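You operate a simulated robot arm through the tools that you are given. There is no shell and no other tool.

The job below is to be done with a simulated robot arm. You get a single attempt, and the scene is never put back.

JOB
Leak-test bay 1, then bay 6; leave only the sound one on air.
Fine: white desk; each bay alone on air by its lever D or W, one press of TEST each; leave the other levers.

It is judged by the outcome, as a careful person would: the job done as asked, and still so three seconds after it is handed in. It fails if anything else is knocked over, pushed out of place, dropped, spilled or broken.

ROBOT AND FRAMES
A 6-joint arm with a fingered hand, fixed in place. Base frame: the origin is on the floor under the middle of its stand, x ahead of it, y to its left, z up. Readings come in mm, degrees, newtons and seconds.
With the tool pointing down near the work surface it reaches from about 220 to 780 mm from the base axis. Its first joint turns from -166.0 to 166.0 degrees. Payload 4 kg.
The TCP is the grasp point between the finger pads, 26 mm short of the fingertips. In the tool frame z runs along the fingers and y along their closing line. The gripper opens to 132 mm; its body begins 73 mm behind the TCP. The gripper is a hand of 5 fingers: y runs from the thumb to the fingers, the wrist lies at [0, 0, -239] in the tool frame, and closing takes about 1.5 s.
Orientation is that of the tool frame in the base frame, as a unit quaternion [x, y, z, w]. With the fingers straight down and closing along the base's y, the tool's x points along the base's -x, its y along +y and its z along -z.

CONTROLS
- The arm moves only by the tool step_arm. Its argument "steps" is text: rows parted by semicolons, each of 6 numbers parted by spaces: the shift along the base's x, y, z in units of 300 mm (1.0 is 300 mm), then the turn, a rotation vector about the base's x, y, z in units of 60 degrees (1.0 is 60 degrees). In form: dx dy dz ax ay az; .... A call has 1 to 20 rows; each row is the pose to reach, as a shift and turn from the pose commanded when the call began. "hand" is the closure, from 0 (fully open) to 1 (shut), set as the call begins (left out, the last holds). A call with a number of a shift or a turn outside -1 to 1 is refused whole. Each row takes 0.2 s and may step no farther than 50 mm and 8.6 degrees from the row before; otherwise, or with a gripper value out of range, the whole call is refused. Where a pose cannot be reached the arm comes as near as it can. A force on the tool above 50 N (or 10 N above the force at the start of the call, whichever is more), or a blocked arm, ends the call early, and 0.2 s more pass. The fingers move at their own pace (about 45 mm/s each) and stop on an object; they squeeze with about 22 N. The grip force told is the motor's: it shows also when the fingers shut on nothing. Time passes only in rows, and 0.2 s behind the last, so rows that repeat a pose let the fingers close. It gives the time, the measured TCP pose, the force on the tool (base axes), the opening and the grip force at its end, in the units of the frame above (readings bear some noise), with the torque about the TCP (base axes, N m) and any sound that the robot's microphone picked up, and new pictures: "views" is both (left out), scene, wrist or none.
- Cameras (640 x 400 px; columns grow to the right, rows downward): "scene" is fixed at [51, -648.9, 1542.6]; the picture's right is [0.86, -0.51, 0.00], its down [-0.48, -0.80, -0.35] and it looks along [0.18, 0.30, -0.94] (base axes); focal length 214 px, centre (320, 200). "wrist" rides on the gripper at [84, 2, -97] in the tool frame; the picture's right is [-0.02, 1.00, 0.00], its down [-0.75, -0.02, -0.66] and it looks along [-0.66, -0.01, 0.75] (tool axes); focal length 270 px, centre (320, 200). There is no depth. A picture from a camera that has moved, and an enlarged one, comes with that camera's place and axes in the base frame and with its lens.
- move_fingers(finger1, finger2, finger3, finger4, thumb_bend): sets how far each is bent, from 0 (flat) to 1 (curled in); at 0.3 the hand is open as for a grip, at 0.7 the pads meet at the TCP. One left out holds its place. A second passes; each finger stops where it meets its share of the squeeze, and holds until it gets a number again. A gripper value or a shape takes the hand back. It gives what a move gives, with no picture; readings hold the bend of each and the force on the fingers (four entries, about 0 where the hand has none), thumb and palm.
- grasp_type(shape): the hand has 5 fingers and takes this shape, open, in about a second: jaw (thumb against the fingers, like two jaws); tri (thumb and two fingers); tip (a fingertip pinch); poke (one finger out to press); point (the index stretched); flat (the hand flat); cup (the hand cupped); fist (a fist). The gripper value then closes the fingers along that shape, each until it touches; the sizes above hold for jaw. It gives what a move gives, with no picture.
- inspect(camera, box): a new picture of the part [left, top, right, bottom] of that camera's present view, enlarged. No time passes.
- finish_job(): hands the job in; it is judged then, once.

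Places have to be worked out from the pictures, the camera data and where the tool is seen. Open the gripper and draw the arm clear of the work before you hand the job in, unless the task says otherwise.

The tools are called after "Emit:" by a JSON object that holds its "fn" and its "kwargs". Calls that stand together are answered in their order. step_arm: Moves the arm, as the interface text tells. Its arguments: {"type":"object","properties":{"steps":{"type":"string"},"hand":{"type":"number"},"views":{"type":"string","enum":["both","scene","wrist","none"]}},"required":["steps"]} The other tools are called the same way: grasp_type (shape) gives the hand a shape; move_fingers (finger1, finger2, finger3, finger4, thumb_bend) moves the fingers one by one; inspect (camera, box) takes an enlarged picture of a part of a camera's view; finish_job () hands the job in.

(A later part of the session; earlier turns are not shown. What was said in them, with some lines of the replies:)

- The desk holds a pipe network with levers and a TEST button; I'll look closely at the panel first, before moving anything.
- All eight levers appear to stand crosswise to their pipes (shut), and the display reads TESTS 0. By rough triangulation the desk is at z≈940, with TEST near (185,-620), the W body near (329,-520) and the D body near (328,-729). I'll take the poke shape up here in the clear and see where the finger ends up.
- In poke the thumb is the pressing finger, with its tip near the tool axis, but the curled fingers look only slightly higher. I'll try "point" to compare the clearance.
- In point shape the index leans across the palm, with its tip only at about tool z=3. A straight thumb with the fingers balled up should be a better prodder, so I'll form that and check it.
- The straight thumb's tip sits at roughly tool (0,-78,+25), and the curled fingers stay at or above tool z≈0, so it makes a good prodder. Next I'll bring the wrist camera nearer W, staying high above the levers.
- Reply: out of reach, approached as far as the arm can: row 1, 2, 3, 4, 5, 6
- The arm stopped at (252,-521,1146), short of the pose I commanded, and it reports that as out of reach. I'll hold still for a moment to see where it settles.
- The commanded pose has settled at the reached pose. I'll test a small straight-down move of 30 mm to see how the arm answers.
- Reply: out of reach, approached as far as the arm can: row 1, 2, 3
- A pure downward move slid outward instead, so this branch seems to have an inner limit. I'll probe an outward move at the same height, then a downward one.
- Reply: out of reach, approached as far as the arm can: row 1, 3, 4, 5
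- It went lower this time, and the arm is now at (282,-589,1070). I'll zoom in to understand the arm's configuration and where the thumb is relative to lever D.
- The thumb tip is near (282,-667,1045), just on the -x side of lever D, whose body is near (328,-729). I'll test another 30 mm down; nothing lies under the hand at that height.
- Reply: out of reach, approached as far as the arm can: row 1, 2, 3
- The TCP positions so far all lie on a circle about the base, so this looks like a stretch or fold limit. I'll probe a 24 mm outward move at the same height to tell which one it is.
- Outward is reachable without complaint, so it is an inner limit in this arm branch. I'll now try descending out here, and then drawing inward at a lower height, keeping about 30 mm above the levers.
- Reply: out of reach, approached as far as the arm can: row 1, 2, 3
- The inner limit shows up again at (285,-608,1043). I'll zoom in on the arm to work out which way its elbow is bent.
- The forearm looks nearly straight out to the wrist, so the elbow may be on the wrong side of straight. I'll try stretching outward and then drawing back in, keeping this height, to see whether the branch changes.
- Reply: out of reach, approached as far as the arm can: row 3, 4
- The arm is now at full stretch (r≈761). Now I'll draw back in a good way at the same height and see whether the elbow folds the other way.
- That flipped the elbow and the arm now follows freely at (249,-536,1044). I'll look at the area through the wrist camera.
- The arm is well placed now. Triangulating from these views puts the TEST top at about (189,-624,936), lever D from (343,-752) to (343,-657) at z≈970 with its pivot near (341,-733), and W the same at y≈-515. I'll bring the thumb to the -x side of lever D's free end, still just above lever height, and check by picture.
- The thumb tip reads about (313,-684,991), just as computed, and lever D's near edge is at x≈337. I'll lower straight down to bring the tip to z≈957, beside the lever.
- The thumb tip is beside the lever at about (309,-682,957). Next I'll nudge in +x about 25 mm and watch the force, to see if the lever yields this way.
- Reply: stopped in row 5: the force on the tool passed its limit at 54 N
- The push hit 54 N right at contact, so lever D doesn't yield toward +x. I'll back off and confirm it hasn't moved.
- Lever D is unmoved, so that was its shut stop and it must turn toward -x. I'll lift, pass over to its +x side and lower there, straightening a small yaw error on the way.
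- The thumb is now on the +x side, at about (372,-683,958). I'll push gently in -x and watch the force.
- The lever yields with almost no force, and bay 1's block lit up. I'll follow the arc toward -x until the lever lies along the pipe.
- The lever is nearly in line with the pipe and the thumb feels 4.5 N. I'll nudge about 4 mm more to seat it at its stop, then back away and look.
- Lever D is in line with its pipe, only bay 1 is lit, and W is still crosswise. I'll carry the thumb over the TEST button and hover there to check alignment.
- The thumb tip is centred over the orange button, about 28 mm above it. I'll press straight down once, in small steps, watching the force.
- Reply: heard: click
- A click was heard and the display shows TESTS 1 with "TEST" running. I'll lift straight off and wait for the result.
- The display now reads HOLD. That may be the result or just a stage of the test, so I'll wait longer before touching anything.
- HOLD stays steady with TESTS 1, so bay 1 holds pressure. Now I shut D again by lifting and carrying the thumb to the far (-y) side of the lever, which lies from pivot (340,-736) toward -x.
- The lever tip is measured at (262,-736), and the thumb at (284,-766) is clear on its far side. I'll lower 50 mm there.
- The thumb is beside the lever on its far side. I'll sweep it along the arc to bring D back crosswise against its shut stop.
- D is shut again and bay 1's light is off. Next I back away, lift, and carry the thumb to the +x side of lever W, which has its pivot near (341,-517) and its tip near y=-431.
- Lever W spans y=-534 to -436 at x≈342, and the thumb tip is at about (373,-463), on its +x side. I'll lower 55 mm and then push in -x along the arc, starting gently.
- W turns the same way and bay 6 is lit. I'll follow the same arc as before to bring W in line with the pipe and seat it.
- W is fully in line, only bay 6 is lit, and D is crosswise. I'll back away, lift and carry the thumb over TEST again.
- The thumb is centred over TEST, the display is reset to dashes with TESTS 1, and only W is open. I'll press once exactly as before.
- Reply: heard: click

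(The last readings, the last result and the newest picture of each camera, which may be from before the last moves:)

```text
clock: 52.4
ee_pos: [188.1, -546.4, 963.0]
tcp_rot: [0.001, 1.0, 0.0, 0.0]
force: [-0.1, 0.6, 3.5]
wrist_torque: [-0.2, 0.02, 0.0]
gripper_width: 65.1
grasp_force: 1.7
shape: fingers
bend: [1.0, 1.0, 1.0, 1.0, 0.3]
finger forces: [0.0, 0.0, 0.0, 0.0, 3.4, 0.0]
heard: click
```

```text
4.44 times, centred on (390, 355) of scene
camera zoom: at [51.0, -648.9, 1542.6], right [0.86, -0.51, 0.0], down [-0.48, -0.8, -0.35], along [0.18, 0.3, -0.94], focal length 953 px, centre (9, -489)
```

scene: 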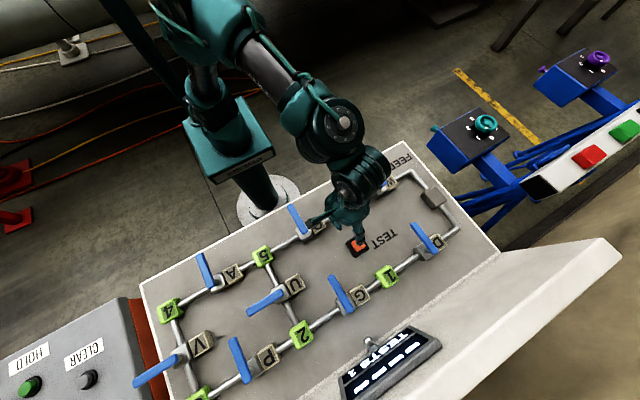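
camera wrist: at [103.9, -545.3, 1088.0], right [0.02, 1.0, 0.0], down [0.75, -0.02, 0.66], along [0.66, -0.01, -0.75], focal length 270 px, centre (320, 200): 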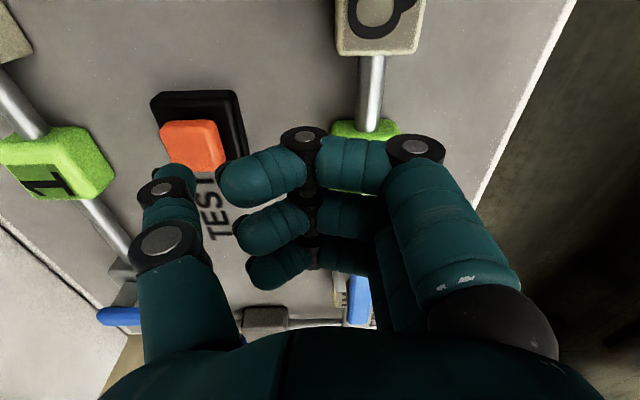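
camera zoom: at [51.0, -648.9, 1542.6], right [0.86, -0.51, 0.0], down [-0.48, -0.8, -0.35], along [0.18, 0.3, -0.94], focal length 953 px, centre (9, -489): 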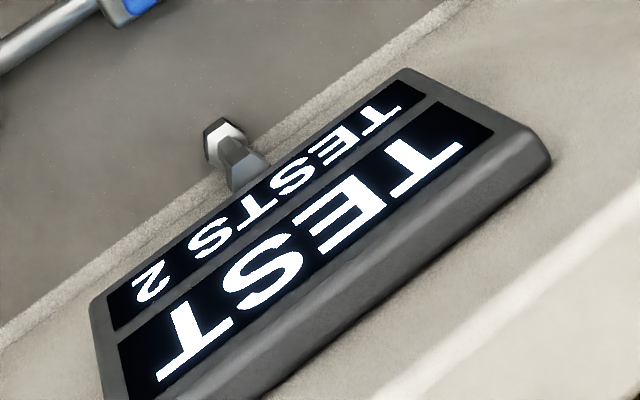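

It clicked and TESTS 2 is running. I'll lift off and wait for the result.

Emit:
{"fn": "step_arm", "kwargs": {"steps": "0 0 0.06 0 0 0; 0 0 0.12 0 0 0; 0 0 0.12 0 0 0; 0 0 0.12 0 0 0; 0 0 0.12 0 0 0; 0 0 0.12 0 0 0; 0 0 0.12 0 0 0; 0 0 0.12 0 0 0; 0 0 0.12 0 0 0; 0 0 0.12 0 0 0; 0 0 0.12 0 0 0; 0 0 0.12 0 0 0", "views": "scene"}}

Emit:
{"fn": "inspect", "kwargs": {"camera": "scene", "box": [320, 310, 460, 400]}}

Emit:
{"fn": "step_arm", "kwargs": {"steps": "0 0 0 0 0 0; 0 0 0 0 0 0; 0 0 0 0 0 0; 0 0 0 0 0 0; 0 0 0 0 0 0; 0 0 0 0 0 0; 0 0 0 0 0 0; 0 0 0 0 0 0; 0 0 0 0 0 0; 0 0 0 0 0 0; 0 0 0 0 0 0; 0 0 0 0 0 0; 0 0 0 0 0 0; 0 0 0 0 0 0; 0 0 0 0 0 0", "views": "none"}}

Emit:
{"fn": "inspect", "kwargs": {"camera": "scene", "box": [320, 310, 460, 400]}}

```text
clock: 55.0
ee_pos: [188.0, -546.7, 1000.6]
tcp_rot: [0.0, 1.0, 0.002, 0.0]
force: [0.5, -0.1, 0.5]
wrist_torque: [0.01, -0.03, -0.02]
gripper_width: 64.7
grasp_force: 0.0
shape: fingers
bend: [1.0, 1.0, 1.0, 1.0, 0.3]
finger forces: [0.1, 0.0, 0.0, 0.0, 0.0, 0.0]
```

scene: 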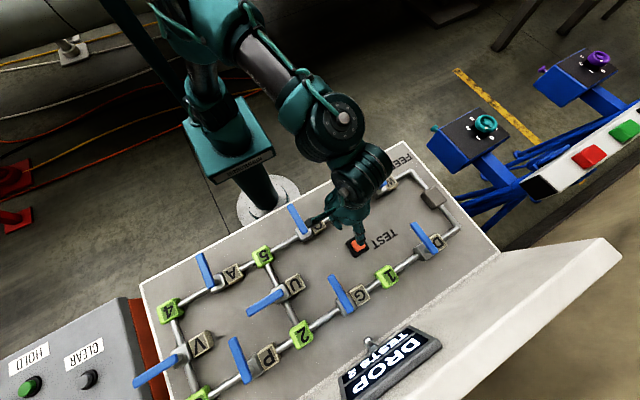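

```text
4.44 times, centred on (390, 355) of scene
camera zoom: at [51.0, -648.9, 1542.6], right [0.86, -0.51, 0.0], down [-0.48, -0.8, -0.35], along [0.18, 0.3, -0.94], focal length 953 px, centre (9, -489)
```

zoom: 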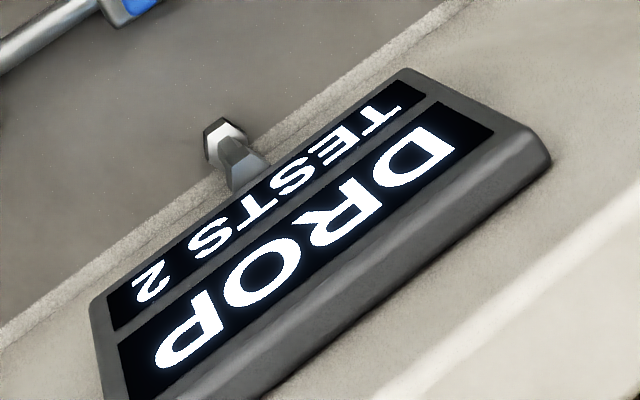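

```text
clock: 58.2
ee_pos: [188.0, -546.4, 999.6]
tcp_rot: [0.0, 1.0, 0.002, 0.0]
force: [-0.4, 0.1, -0.1]
wrist_torque: [-0.01, -0.01, 0.02]
gripper_width: 64.8
grasp_force: 0.0
shape: fingers
bend: [1.0, 1.0, 1.0, 1.0, 0.3]
finger forces: [0.1, 0.1, 0.1, 0.0, 0.1, 0.0]
```

```text
4.44 times, centred on (390, 355) of scene
camera zoom: at [51.0, -648.9, 1542.6], right [0.86, -0.51, 0.0], down [-0.48, -0.8, -0.35], along [0.18, 0.3, -0.94], focal length 953 px, centre (9, -489)
```

zoom: 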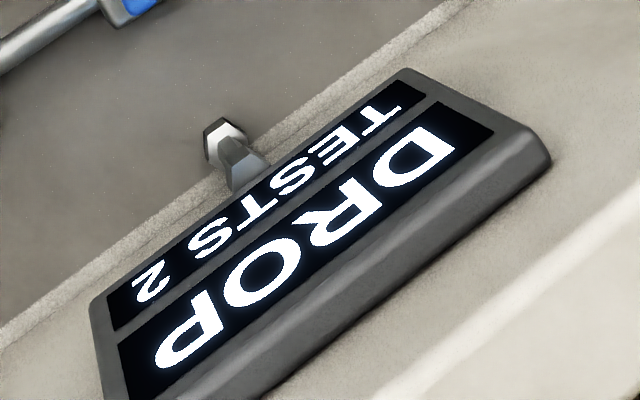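

The display reads DROP, so bay 6 leaks and bay 1 is the sound one. Now I shut W, carrying the thumb up and over to the -y side of lever W, which lies from pivot (341,-517) toward -x.

Emit:
{"fn": "step_arm", "kwargs": {"steps": "0 0 0.1 0 0 0; 0.1 0.08 0.13 0 0 0; 0.2 0.16 0.13 0 0 0; 0.28 0.22 0.13 0 0 0; 0.33 0.26 0.13 0 0 0; 0.33 0.26 0.13 0 0 0", "views": "both"}}

Emit:
{"fn": "inspect", "kwargs": {"camera": "wrist", "box": [80, 60, 320, 260]}}

Emit:
{"fn": "inspect", "kwargs": {"camera": "scene", "box": [320, 130, 470, 240]}}

```text
clock: 59.6
ee_pos: [289.4, -469.3, 1039.2]
tcp_rot: [0.0, 1.0, 0.001, 0.0]
force: [-0.1, 0.7, 0.0]
wrist_torque: [-0.01, -0.02, 0.01]
gripper_width: 64.9
grasp_force: 0.1
shape: fingers
bend: [1.0, 1.0, 1.0, 1.0, 0.3]
finger forces: [0.0, 0.0, 0.0, 0.0, 0.0, 0.0]
camera wrist: at [203.6, -467.5, 1134.7], right [0.02, 1.0, 0.0], down [0.75, -0.02, 0.66], along [0.66, -0.01, -0.75], focal length 270 px, centre (320, 200)
```

scene: 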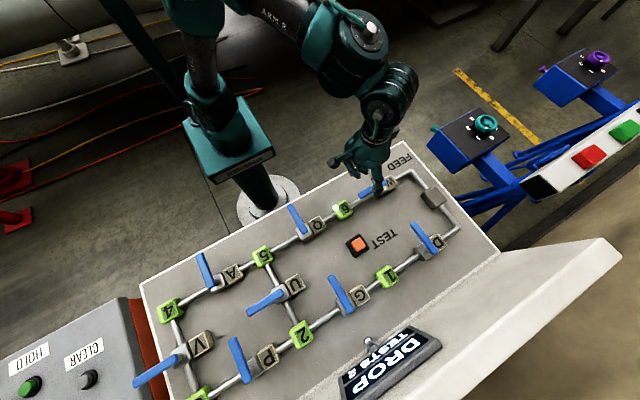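
wrist: 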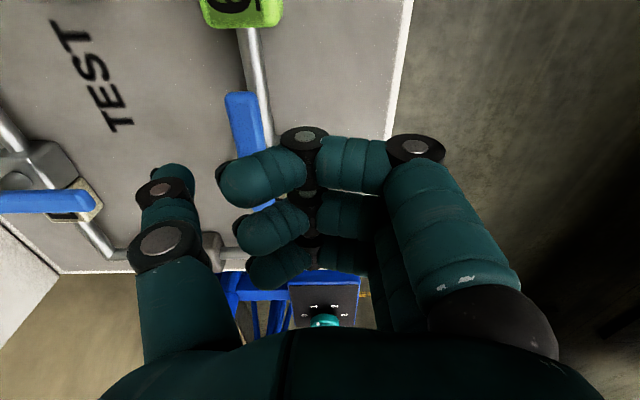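

```text
2.00 times, centred on (200, 160) of wrist
camera zoom: at [203.6, -467.5, 1134.7], right [0.02, 1.0, 0.0], down [0.75, -0.02, 0.66], along [0.66, -0.01, -0.75], focal length 541 px, centre (560, 280)
```

zoom: 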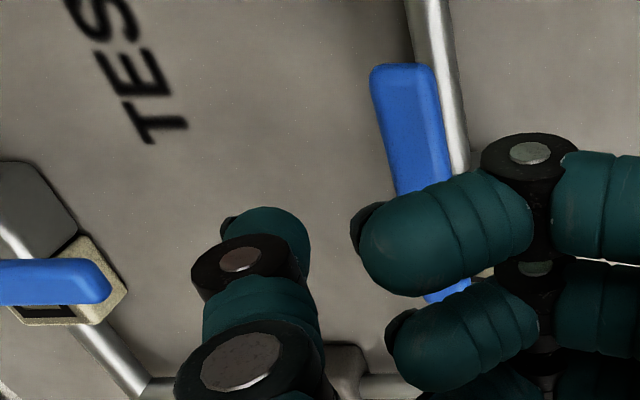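

```text
3.64 times, centred on (395, 185) of scene
camera zoom: at [51.0, -648.9, 1542.6], right [0.86, -0.51, 0.0], down [-0.48, -0.8, -0.35], along [0.18, 0.3, -0.94], focal length 780 px, centre (47, 254)
```

zoom: 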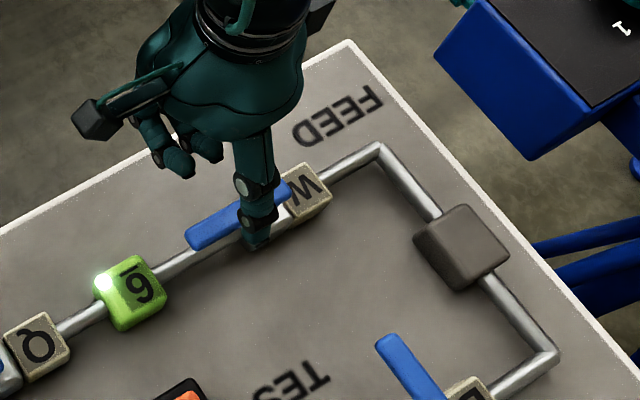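

The lever tip is at (263,-515) and the thumb at about (289,-548), clear on its far side. I'll lower and then sweep W back to its shut stop along the mirrored path.

Emit:
{"fn": "step_arm", "kwargs": {"steps": "0 0 -0.05 0 0 0; 0 0 -0.1 0 0 0; 0 0 -0.15 0 0 0; 0 0 -0.187 0 0 0; 0 0 -0.187 0 0 0", "views": "wrist"}}

```text
clock: 60.8
ee_pos: [286.8, -467.4, 983.1]
tcp_rot: [0.001, 1.0, 0.001, 0.0]
force: [-0.9, 1.2, -0.9]
wrist_torque: [0.02, 0.01, 0.02]
gripper_width: 64.7
grasp_force: 0.1
shape: fingers
bend: [1.0, 1.0, 1.0, 1.0, 0.3]
finger forces: [0.0, 0.0, 0.1, 0.0, 0.0, 0.1]
camera wrist: at [202.5, -466.9, 1079.0], right [0.02, 1.0, 0.0], down [0.75, -0.02, 0.66], along [0.66, -0.01, -0.75], focal length 270 px, centre (320, 200)
```

wrist: 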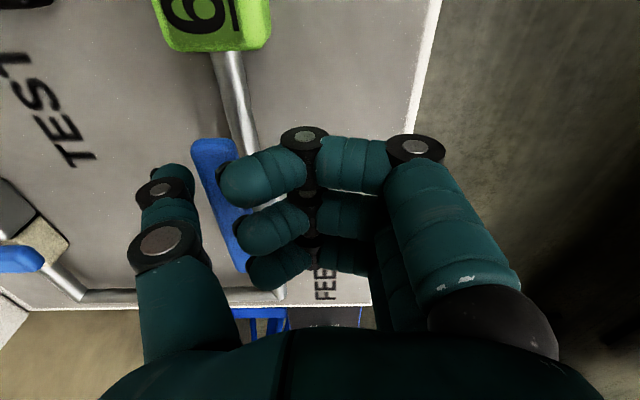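

The geometry here matches the D case, with the same offset from the pivot. I'll run the same closing arc on W.

Emit:
{"fn": "step_arm", "kwargs": {"steps": "0 0.025 0 0 0 0; 0 0.05 0 0 0 0; -0.004 0.083 0 0 0 0; -0.006 0.115 0 0 0 0; 0.001 0.147 0 0 0 0; 0.01 0.177 0 0 0 0; 0.027 0.205 0 0 0 0; 0.047 0.231 0 0 0 0; 0.066 0.247 0 0 0 0; 0.085 0.261 0 0 0 0; 0.108 0.272 0 0 0 0; 0.126 0.28 0 0 0 0; 0.132 0.28 0 0 0 0", "views": "both"}}

Emit:
{"fn": "inspect", "kwargs": {"camera": "scene", "box": [320, 130, 470, 240]}}

```text
clock: 63.6
ee_pos: [325.9, -384.1, 983.6]
tcp_rot: [0.004, 1.0, 0.001, -0.002]
force: [-15.7, 0.5, 2.3]
wrist_torque: [-0.12, 0.17, -1.19]
gripper_width: 65.0
grasp_force: 7.8
shape: fingers
bend: [1.0, 1.0, 1.0, 1.0, 0.3]
finger forces: [0.0, 0.0, 0.0, 0.0, 16.0, 0.0]
camera wrist: at [241.1, -383.6, 1079.0], right [0.03, 1.0, 0.0], down [0.75, -0.02, 0.66], along [0.66, -0.02, -0.75], focal length 270 px, centre (320, 200)
```

scene: 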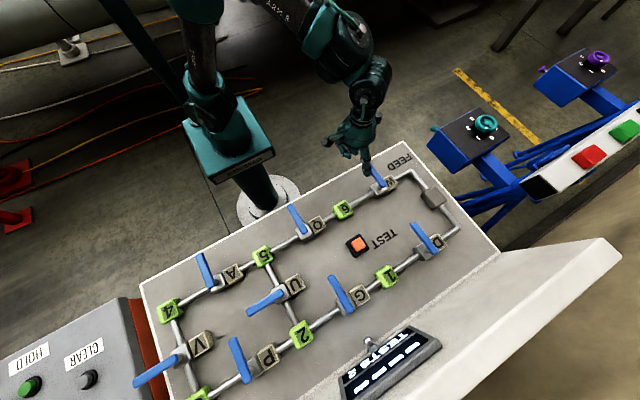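
wrist: 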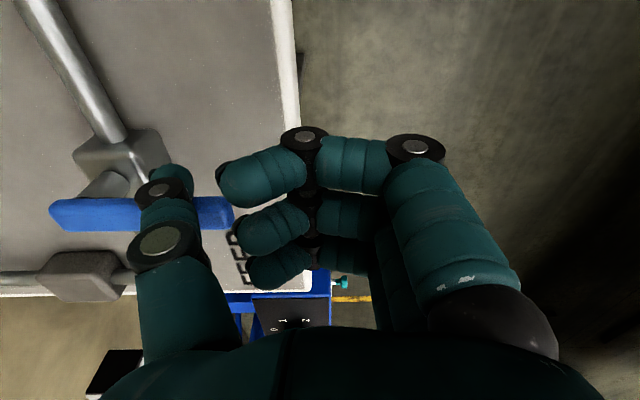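

```text
3.64 times, centred on (395, 185) of scene
camera zoom: at [51.0, -648.9, 1542.6], right [0.86, -0.51, 0.0], down [-0.48, -0.8, -0.35], along [0.18, 0.3, -0.94], focal length 780 px, centre (47, 254)
```

zoom: 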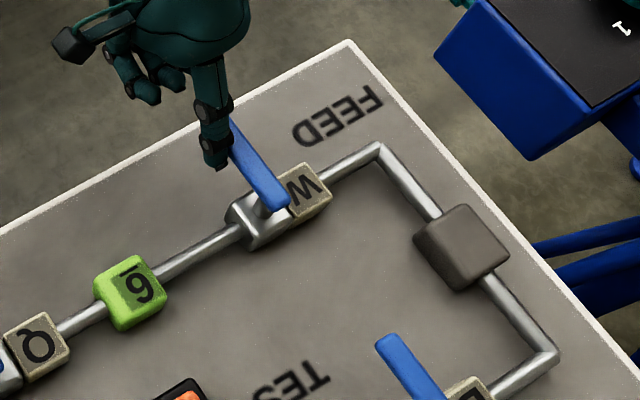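

W is against its shut stop and bay 6's light is off. I'll back away, lift and return to the +x side of lever D.

Emit:
{"fn": "step_arm", "kwargs": {"steps": "-0.05 0 0 0 0 0; -0.05 0 0.1 0 0 0; -0.05 -0.02 0.2 0 0 0; 0 -0.16 0.2 0 0 0; 0.05 -0.3 0.2 0 0 0; 0.1 -0.44 0.2 0 0 0; 0.13 -0.58 0.2 0 0 0; 0.155 -0.733 0.2 0 0 0; 0.155 -0.733 0.2 0 0 0", "views": "both"}}

Emit:
{"fn": "inspect", "kwargs": {"camera": "scene", "box": [340, 140, 490, 290]}}

```text
clock: 65.6
ee_pos: [373.1, -603.6, 1040.3]
tcp_rot: [0.003, 1.0, 0.002, 0.0]
force: [0.1, 0.3, 0.1]
wrist_torque: [0.0, 0.02, -0.02]
gripper_width: 64.7
grasp_force: 0.0
shape: fingers
bend: [1.0, 1.0, 1.0, 1.0, 0.3]
finger forces: [0.0, 0.0, 0.0, 0.1, 0.0, 0.0]
camera wrist: at [287.8, -603.7, 1136.6], right [0.02, 1.0, 0.0], down [0.75, -0.02, 0.66], along [0.66, -0.01, -0.75], focal length 270 px, centre (320, 200)
```

scene: 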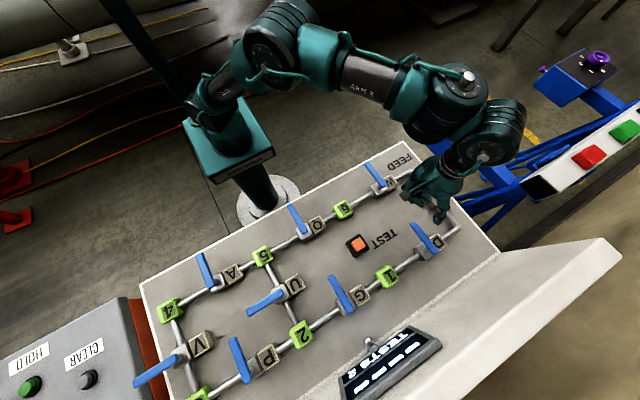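
wrist: 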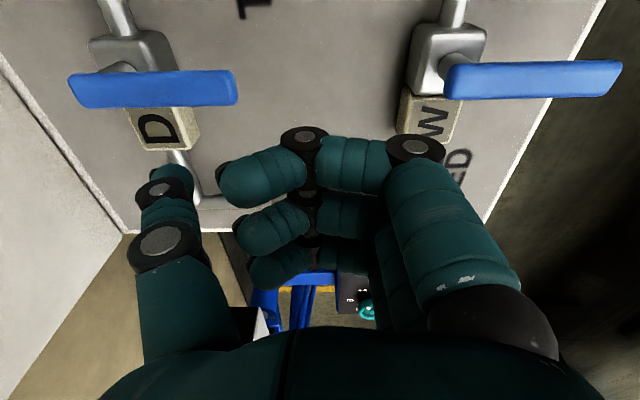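

```text
2.67 times, centred on (415, 215) of scene
camera zoom: at [51.0, -648.9, 1542.6], right [0.86, -0.51, 0.0], down [-0.48, -0.8, -0.35], along [0.18, 0.3, -0.94], focal length 572 px, centre (67, 160)
```

zoom: 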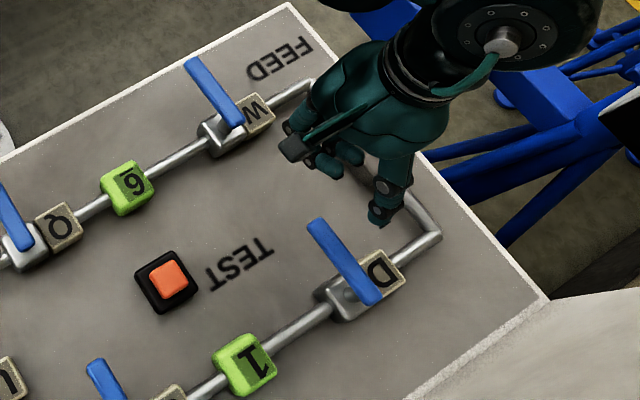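

All levers are crosswise and both bays are off. I'll lower beside lever D, then open it along the same arc as the first time.

Emit:
{"fn": "step_arm", "kwargs": {"steps": "0 0 -0.05 0 0 0; 0 0 -0.1 0 0 0; 0 0 -0.15 0 0 0; 0 0 -0.19 0 0 0; 0 0 -0.19 0 0 0", "views": "none"}}

Emit:
{"fn": "step_arm", "kwargs": {"steps": "-0.03 0 0 0 0 0; -0.055 0 0 0 0 0; -0.08 0 0 0 0 0; -0.1 0 0 0 0 0; -0.123 0 0 0 0 0", "views": "scene"}}

Emit:
{"fn": "inspect", "kwargs": {"camera": "scene", "box": [370, 200, 490, 310]}}

```text
clock: 66.8
ee_pos: [374.4, -606.6, 985.1]
tcp_rot: [0.001, 1.0, 0.002, 0.0]
force: [0.0, 0.3, 0.2]
wrist_torque: [0.04, -0.01, 0.01]
gripper_width: 65.1
grasp_force: 0.0
shape: fingers
bend: [1.0, 1.0, 1.0, 1.0, 0.3]
finger forces: [0.1, 0.0, 0.0, 0.2, 0.1, 0.1]
```

```text
clock: 68.0
ee_pos: [336.4, -603.3, 984.2]
tcp_rot: [0.0, 1.0, 0.001, 0.0]
force: [0.3, 0.0, 0.7]
wrist_torque: [0.01, -0.01, 0.0]
gripper_width: 64.6
grasp_force: 0.3
shape: fingers
bend: [1.0, 1.0, 1.0, 1.0, 0.3]
finger forces: [0.0, 0.0, 0.1, 0.1, 0.5, 0.0]
```

scene: 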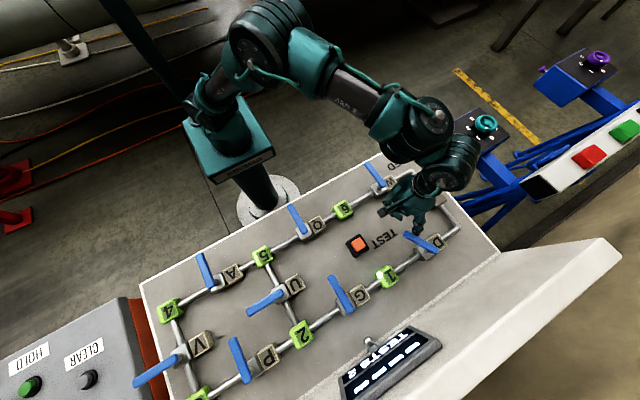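

```text
3.64 times, centred on (430, 255) of scene
camera zoom: at [51.0, -648.9, 1542.6], right [0.86, -0.51, 0.0], down [-0.48, -0.8, -0.35], along [0.18, 0.3, -0.94], focal length 780 px, centre (-80, 0)
```

zoom: 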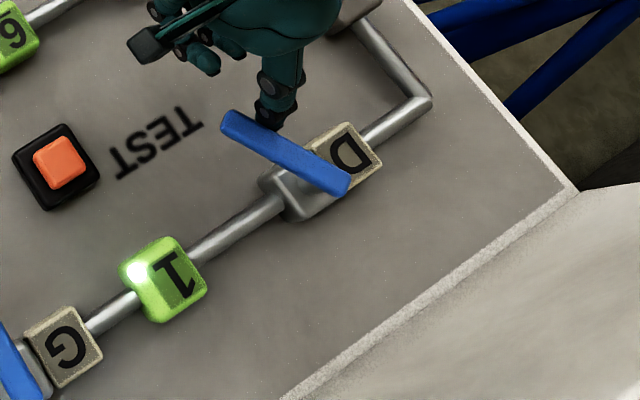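

Lever D is following and bay 1 is lit again. I'll complete the arc to bring it in line and seat it.

Emit:
{"fn": "step_arm", "kwargs": {"steps": "-0.03 -0.003 0 0 0 0; -0.06 -0.01 0 0 0 0; -0.09 -0.027 0 0 0 0; -0.113 -0.047 0 0 0 0; -0.13 -0.065 0 0 0 0; -0.143 -0.085 0 0 0 0; -0.155 -0.108 0 0 0 0; -0.163 -0.13 0 0 0 0; -0.163 -0.145 0 0 0 0", "views": "none"}}

Emit:
{"fn": "step_arm", "kwargs": {"steps": "0 0.05 0 0 0 0; 0 0.09 0.08 0 0 0; -0.05 0.13 0.18 0 0 0; -0.1 0.2 0.3 0 0 0; -0.15 0.3 0.4 0 0 0; -0.2 0.4 0.5 0 0 0; -0.2 0.5 0.6 0 0 0; -0.2 0.58 0.7 0 0 0; -0.2 0.58 0.7 0 0 0", "views": "both"}}

Emit:
{"fn": "inspect", "kwargs": {"camera": "scene", "box": [310, 130, 500, 310]}}

Emit:
{"fn": "inspect", "kwargs": {"camera": "scene", "box": [130, 230, 330, 400]}}

Emit:
{"fn": "inspect", "kwargs": {"camera": "scene", "box": [320, 310, 460, 400]}}

```text
clock: 70.0
ee_pos: [288.4, -646.6, 985.8]
tcp_rot: [0.001, 1.0, 0.002, 0.001]
force: [0.2, 9.1, 2.7]
wrist_torque: [-0.06, 0.0, 0.01]
gripper_width: 61.9
grasp_force: 4.3
shape: fingers
bend: [1.0, 1.0, 1.0, 1.0, 0.32]
finger forces: [0.0, 0.1, 0.1, 0.0, 8.2, 0.0]
```

```text
clock: 72.0
ee_pos: [228.5, -470.5, 1196.7]
tcp_rot: [0.001, 1.0, 0.002, 0.0]
force: [-0.5, 0.9, 0.1]
wrist_torque: [0.01, -0.01, 0.04]
gripper_width: 64.6
grasp_force: 0.1
shape: fingers
bend: [1.0, 1.0, 1.0, 1.0, 0.3]
finger forces: [0.0, 0.1, 0.0, 0.1, 0.0, 0.1]
camera wrist: at [143.7, -470.4, 1293.1], right [0.02, 1.0, 0.0], down [0.75, -0.02, 0.66], along [0.66, -0.01, -0.75], focal length 270 px, centre (320, 200)
```

scene: 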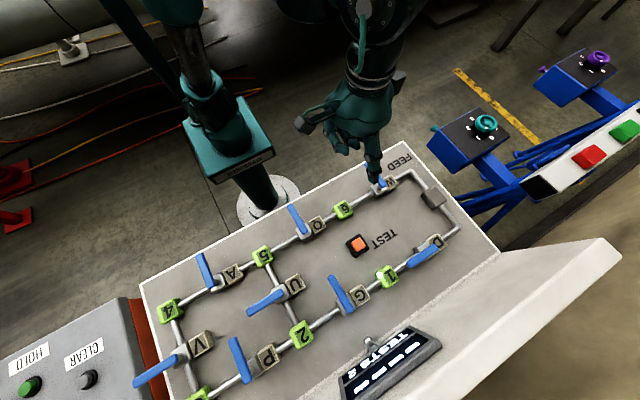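
wrist: 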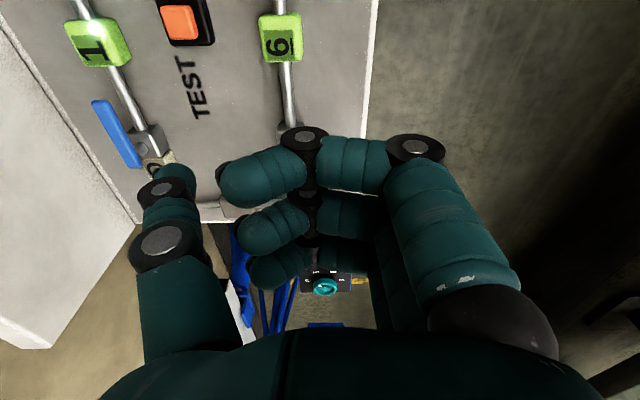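

```text
2.22 times, centred on (405, 220) of scene
camera zoom: at [51.0, -648.9, 1542.6], right [0.86, -0.51, 0.0], down [-0.48, -0.8, -0.35], along [0.18, 0.3, -0.94], focal length 477 px, centre (131, 156)
```

zoom: 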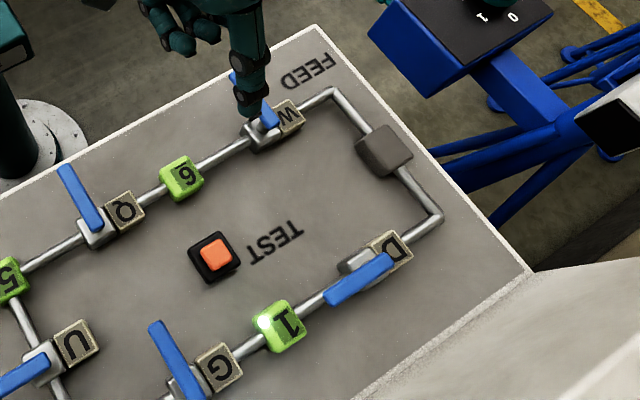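

```text
2.35 times, centred on (230, 315) of scene
camera zoom: at [51.0, -648.9, 1542.6], right [0.86, -0.51, 0.0], down [-0.48, -0.8, -0.35], along [0.18, 0.3, -0.94], focal length 505 px, centre (532, -71)
```

zoom: 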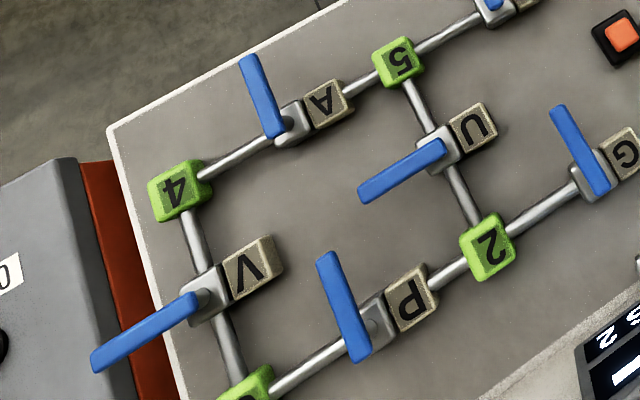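

```text
4.44 times, centred on (390, 355) of scene
camera zoom: at [51.0, -648.9, 1542.6], right [0.86, -0.51, 0.0], down [-0.48, -0.8, -0.35], along [0.18, 0.3, -0.94], focal length 953 px, centre (9, -489)
```

zoom: 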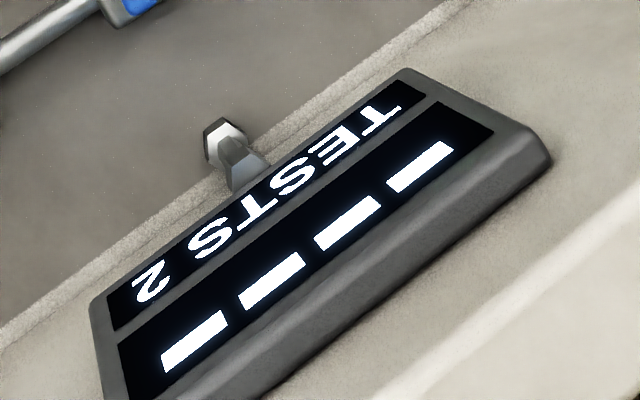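

D is in line with bay 1 lit, W is crosswise with bay 6 off, the other levers are unchanged, and the display shows TESTS 2. I'll open the hand up here and draw the arm further back from the desk.

Emit:
{"fn": "grasp_type", "kwargs": {"shape": "jaw"}}

Emit:
{"fn": "step_arm", "kwargs": {"steps": "-0.05 0.1 0.05 0 0 0; -0.1 0.2 0.08 0 0 0; -0.15 0.3 0.1 0 0 0; -0.15 0.3 0.1 0 0 0; -0.15 0.3 0.1 0 0 0", "hand": 0, "views": "both"}}

Emit:
{"fn": "inspect", "kwargs": {"camera": "scene", "box": [310, 130, 500, 310]}}

```text
clock: 72.9
ee_pos: [228.2, -471.5, 1196.0]
tcp_rot: [0.001, 1.0, 0.002, 0.0]
force: [-0.1, -0.2, -0.8]
wrist_torque: [0.0, 0.04, 0.0]
gripper_width: 131.7
grasp_force: 0.1
shape: jaw
bend: [0.3, 0.3, 0.3, 0.3, 0.3]
finger forces: [0.0, 0.0, 0.1, 0.0, 0.0, 0.1]
```

```text
clock: 74.1
ee_pos: [182.5, -383.1, 1226.3]
tcp_rot: [0.001, 1.0, 0.002, 0.0]
force: [0.1, 0.6, -0.6]
wrist_torque: [0.03, 0.01, 0.02]
gripper_width: 131.6
grasp_force: 0.1
shape: jaw
bend: [0.3, 0.3, 0.3, 0.3, 0.3]
finger forces: [0.0, 0.0, 0.1, 0.0, 0.1, 0.1]
camera wrist: at [97.5, -383.3, 1322.9], right [0.02, 1.0, 0.0], down [0.75, -0.02, 0.66], along [0.66, -0.01, -0.75], focal length 270 px, centre (320, 200)
```

scene: 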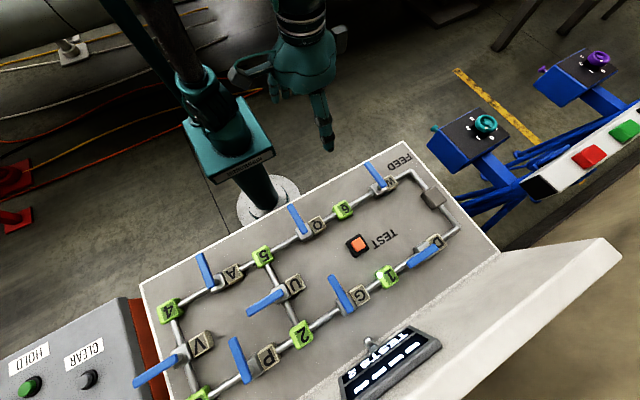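
wrist: 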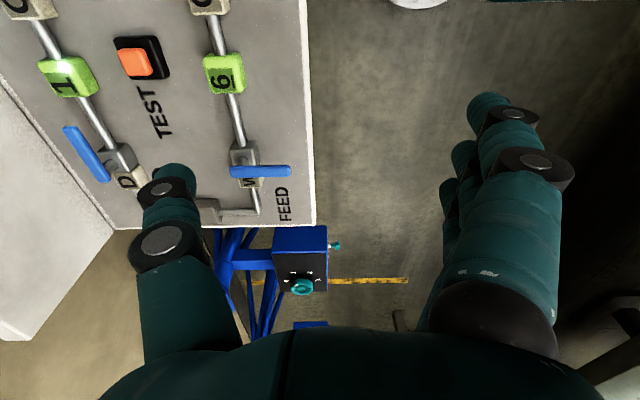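

```text
2.22 times, centred on (405, 220) of scene
camera zoom: at [51.0, -648.9, 1542.6], right [0.86, -0.51, 0.0], down [-0.48, -0.8, -0.35], along [0.18, 0.3, -0.94], focal length 477 px, centre (131, 156)
```

zoom: 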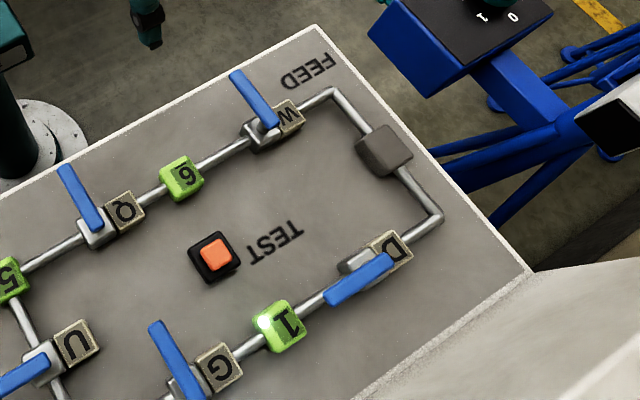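

The final state is as asked: bay 1 tested HOLD and is alone on air through D, and bay 6 tested DROP and is shut off at W. TEST was pressed twice in all, the other levers are untouched, and the hand is open and clear. I'm handing the job in.

Emit:
{"fn": "finish_job", "kwargs": {}}

```text
The job is handed in.
```

Bay 1 is sound and is now the only bay on air; bay 6 leaks and is shut off.

- **Bay 1:** I opened lever D with W shut and pressed TEST once. The display read HOLD and stayed there, which I took to mean it holds pressure.
- **Bay 6:** I shut D, opened W and pressed TEST once. The display read DROP, so I shut W again.
- **Final state:** D is open with bay 1's light on, and W is shut with bay 6's light off. The display shows TESTS 2. The other levers were not touched.

I first pushed lever D the wrong way, against its shut stop, and the push reached 54 N before the arm stopped. The lever did not move, and it worked normally in both directions afterwards.

The hand was open and clear of the desk when I handed the job in.
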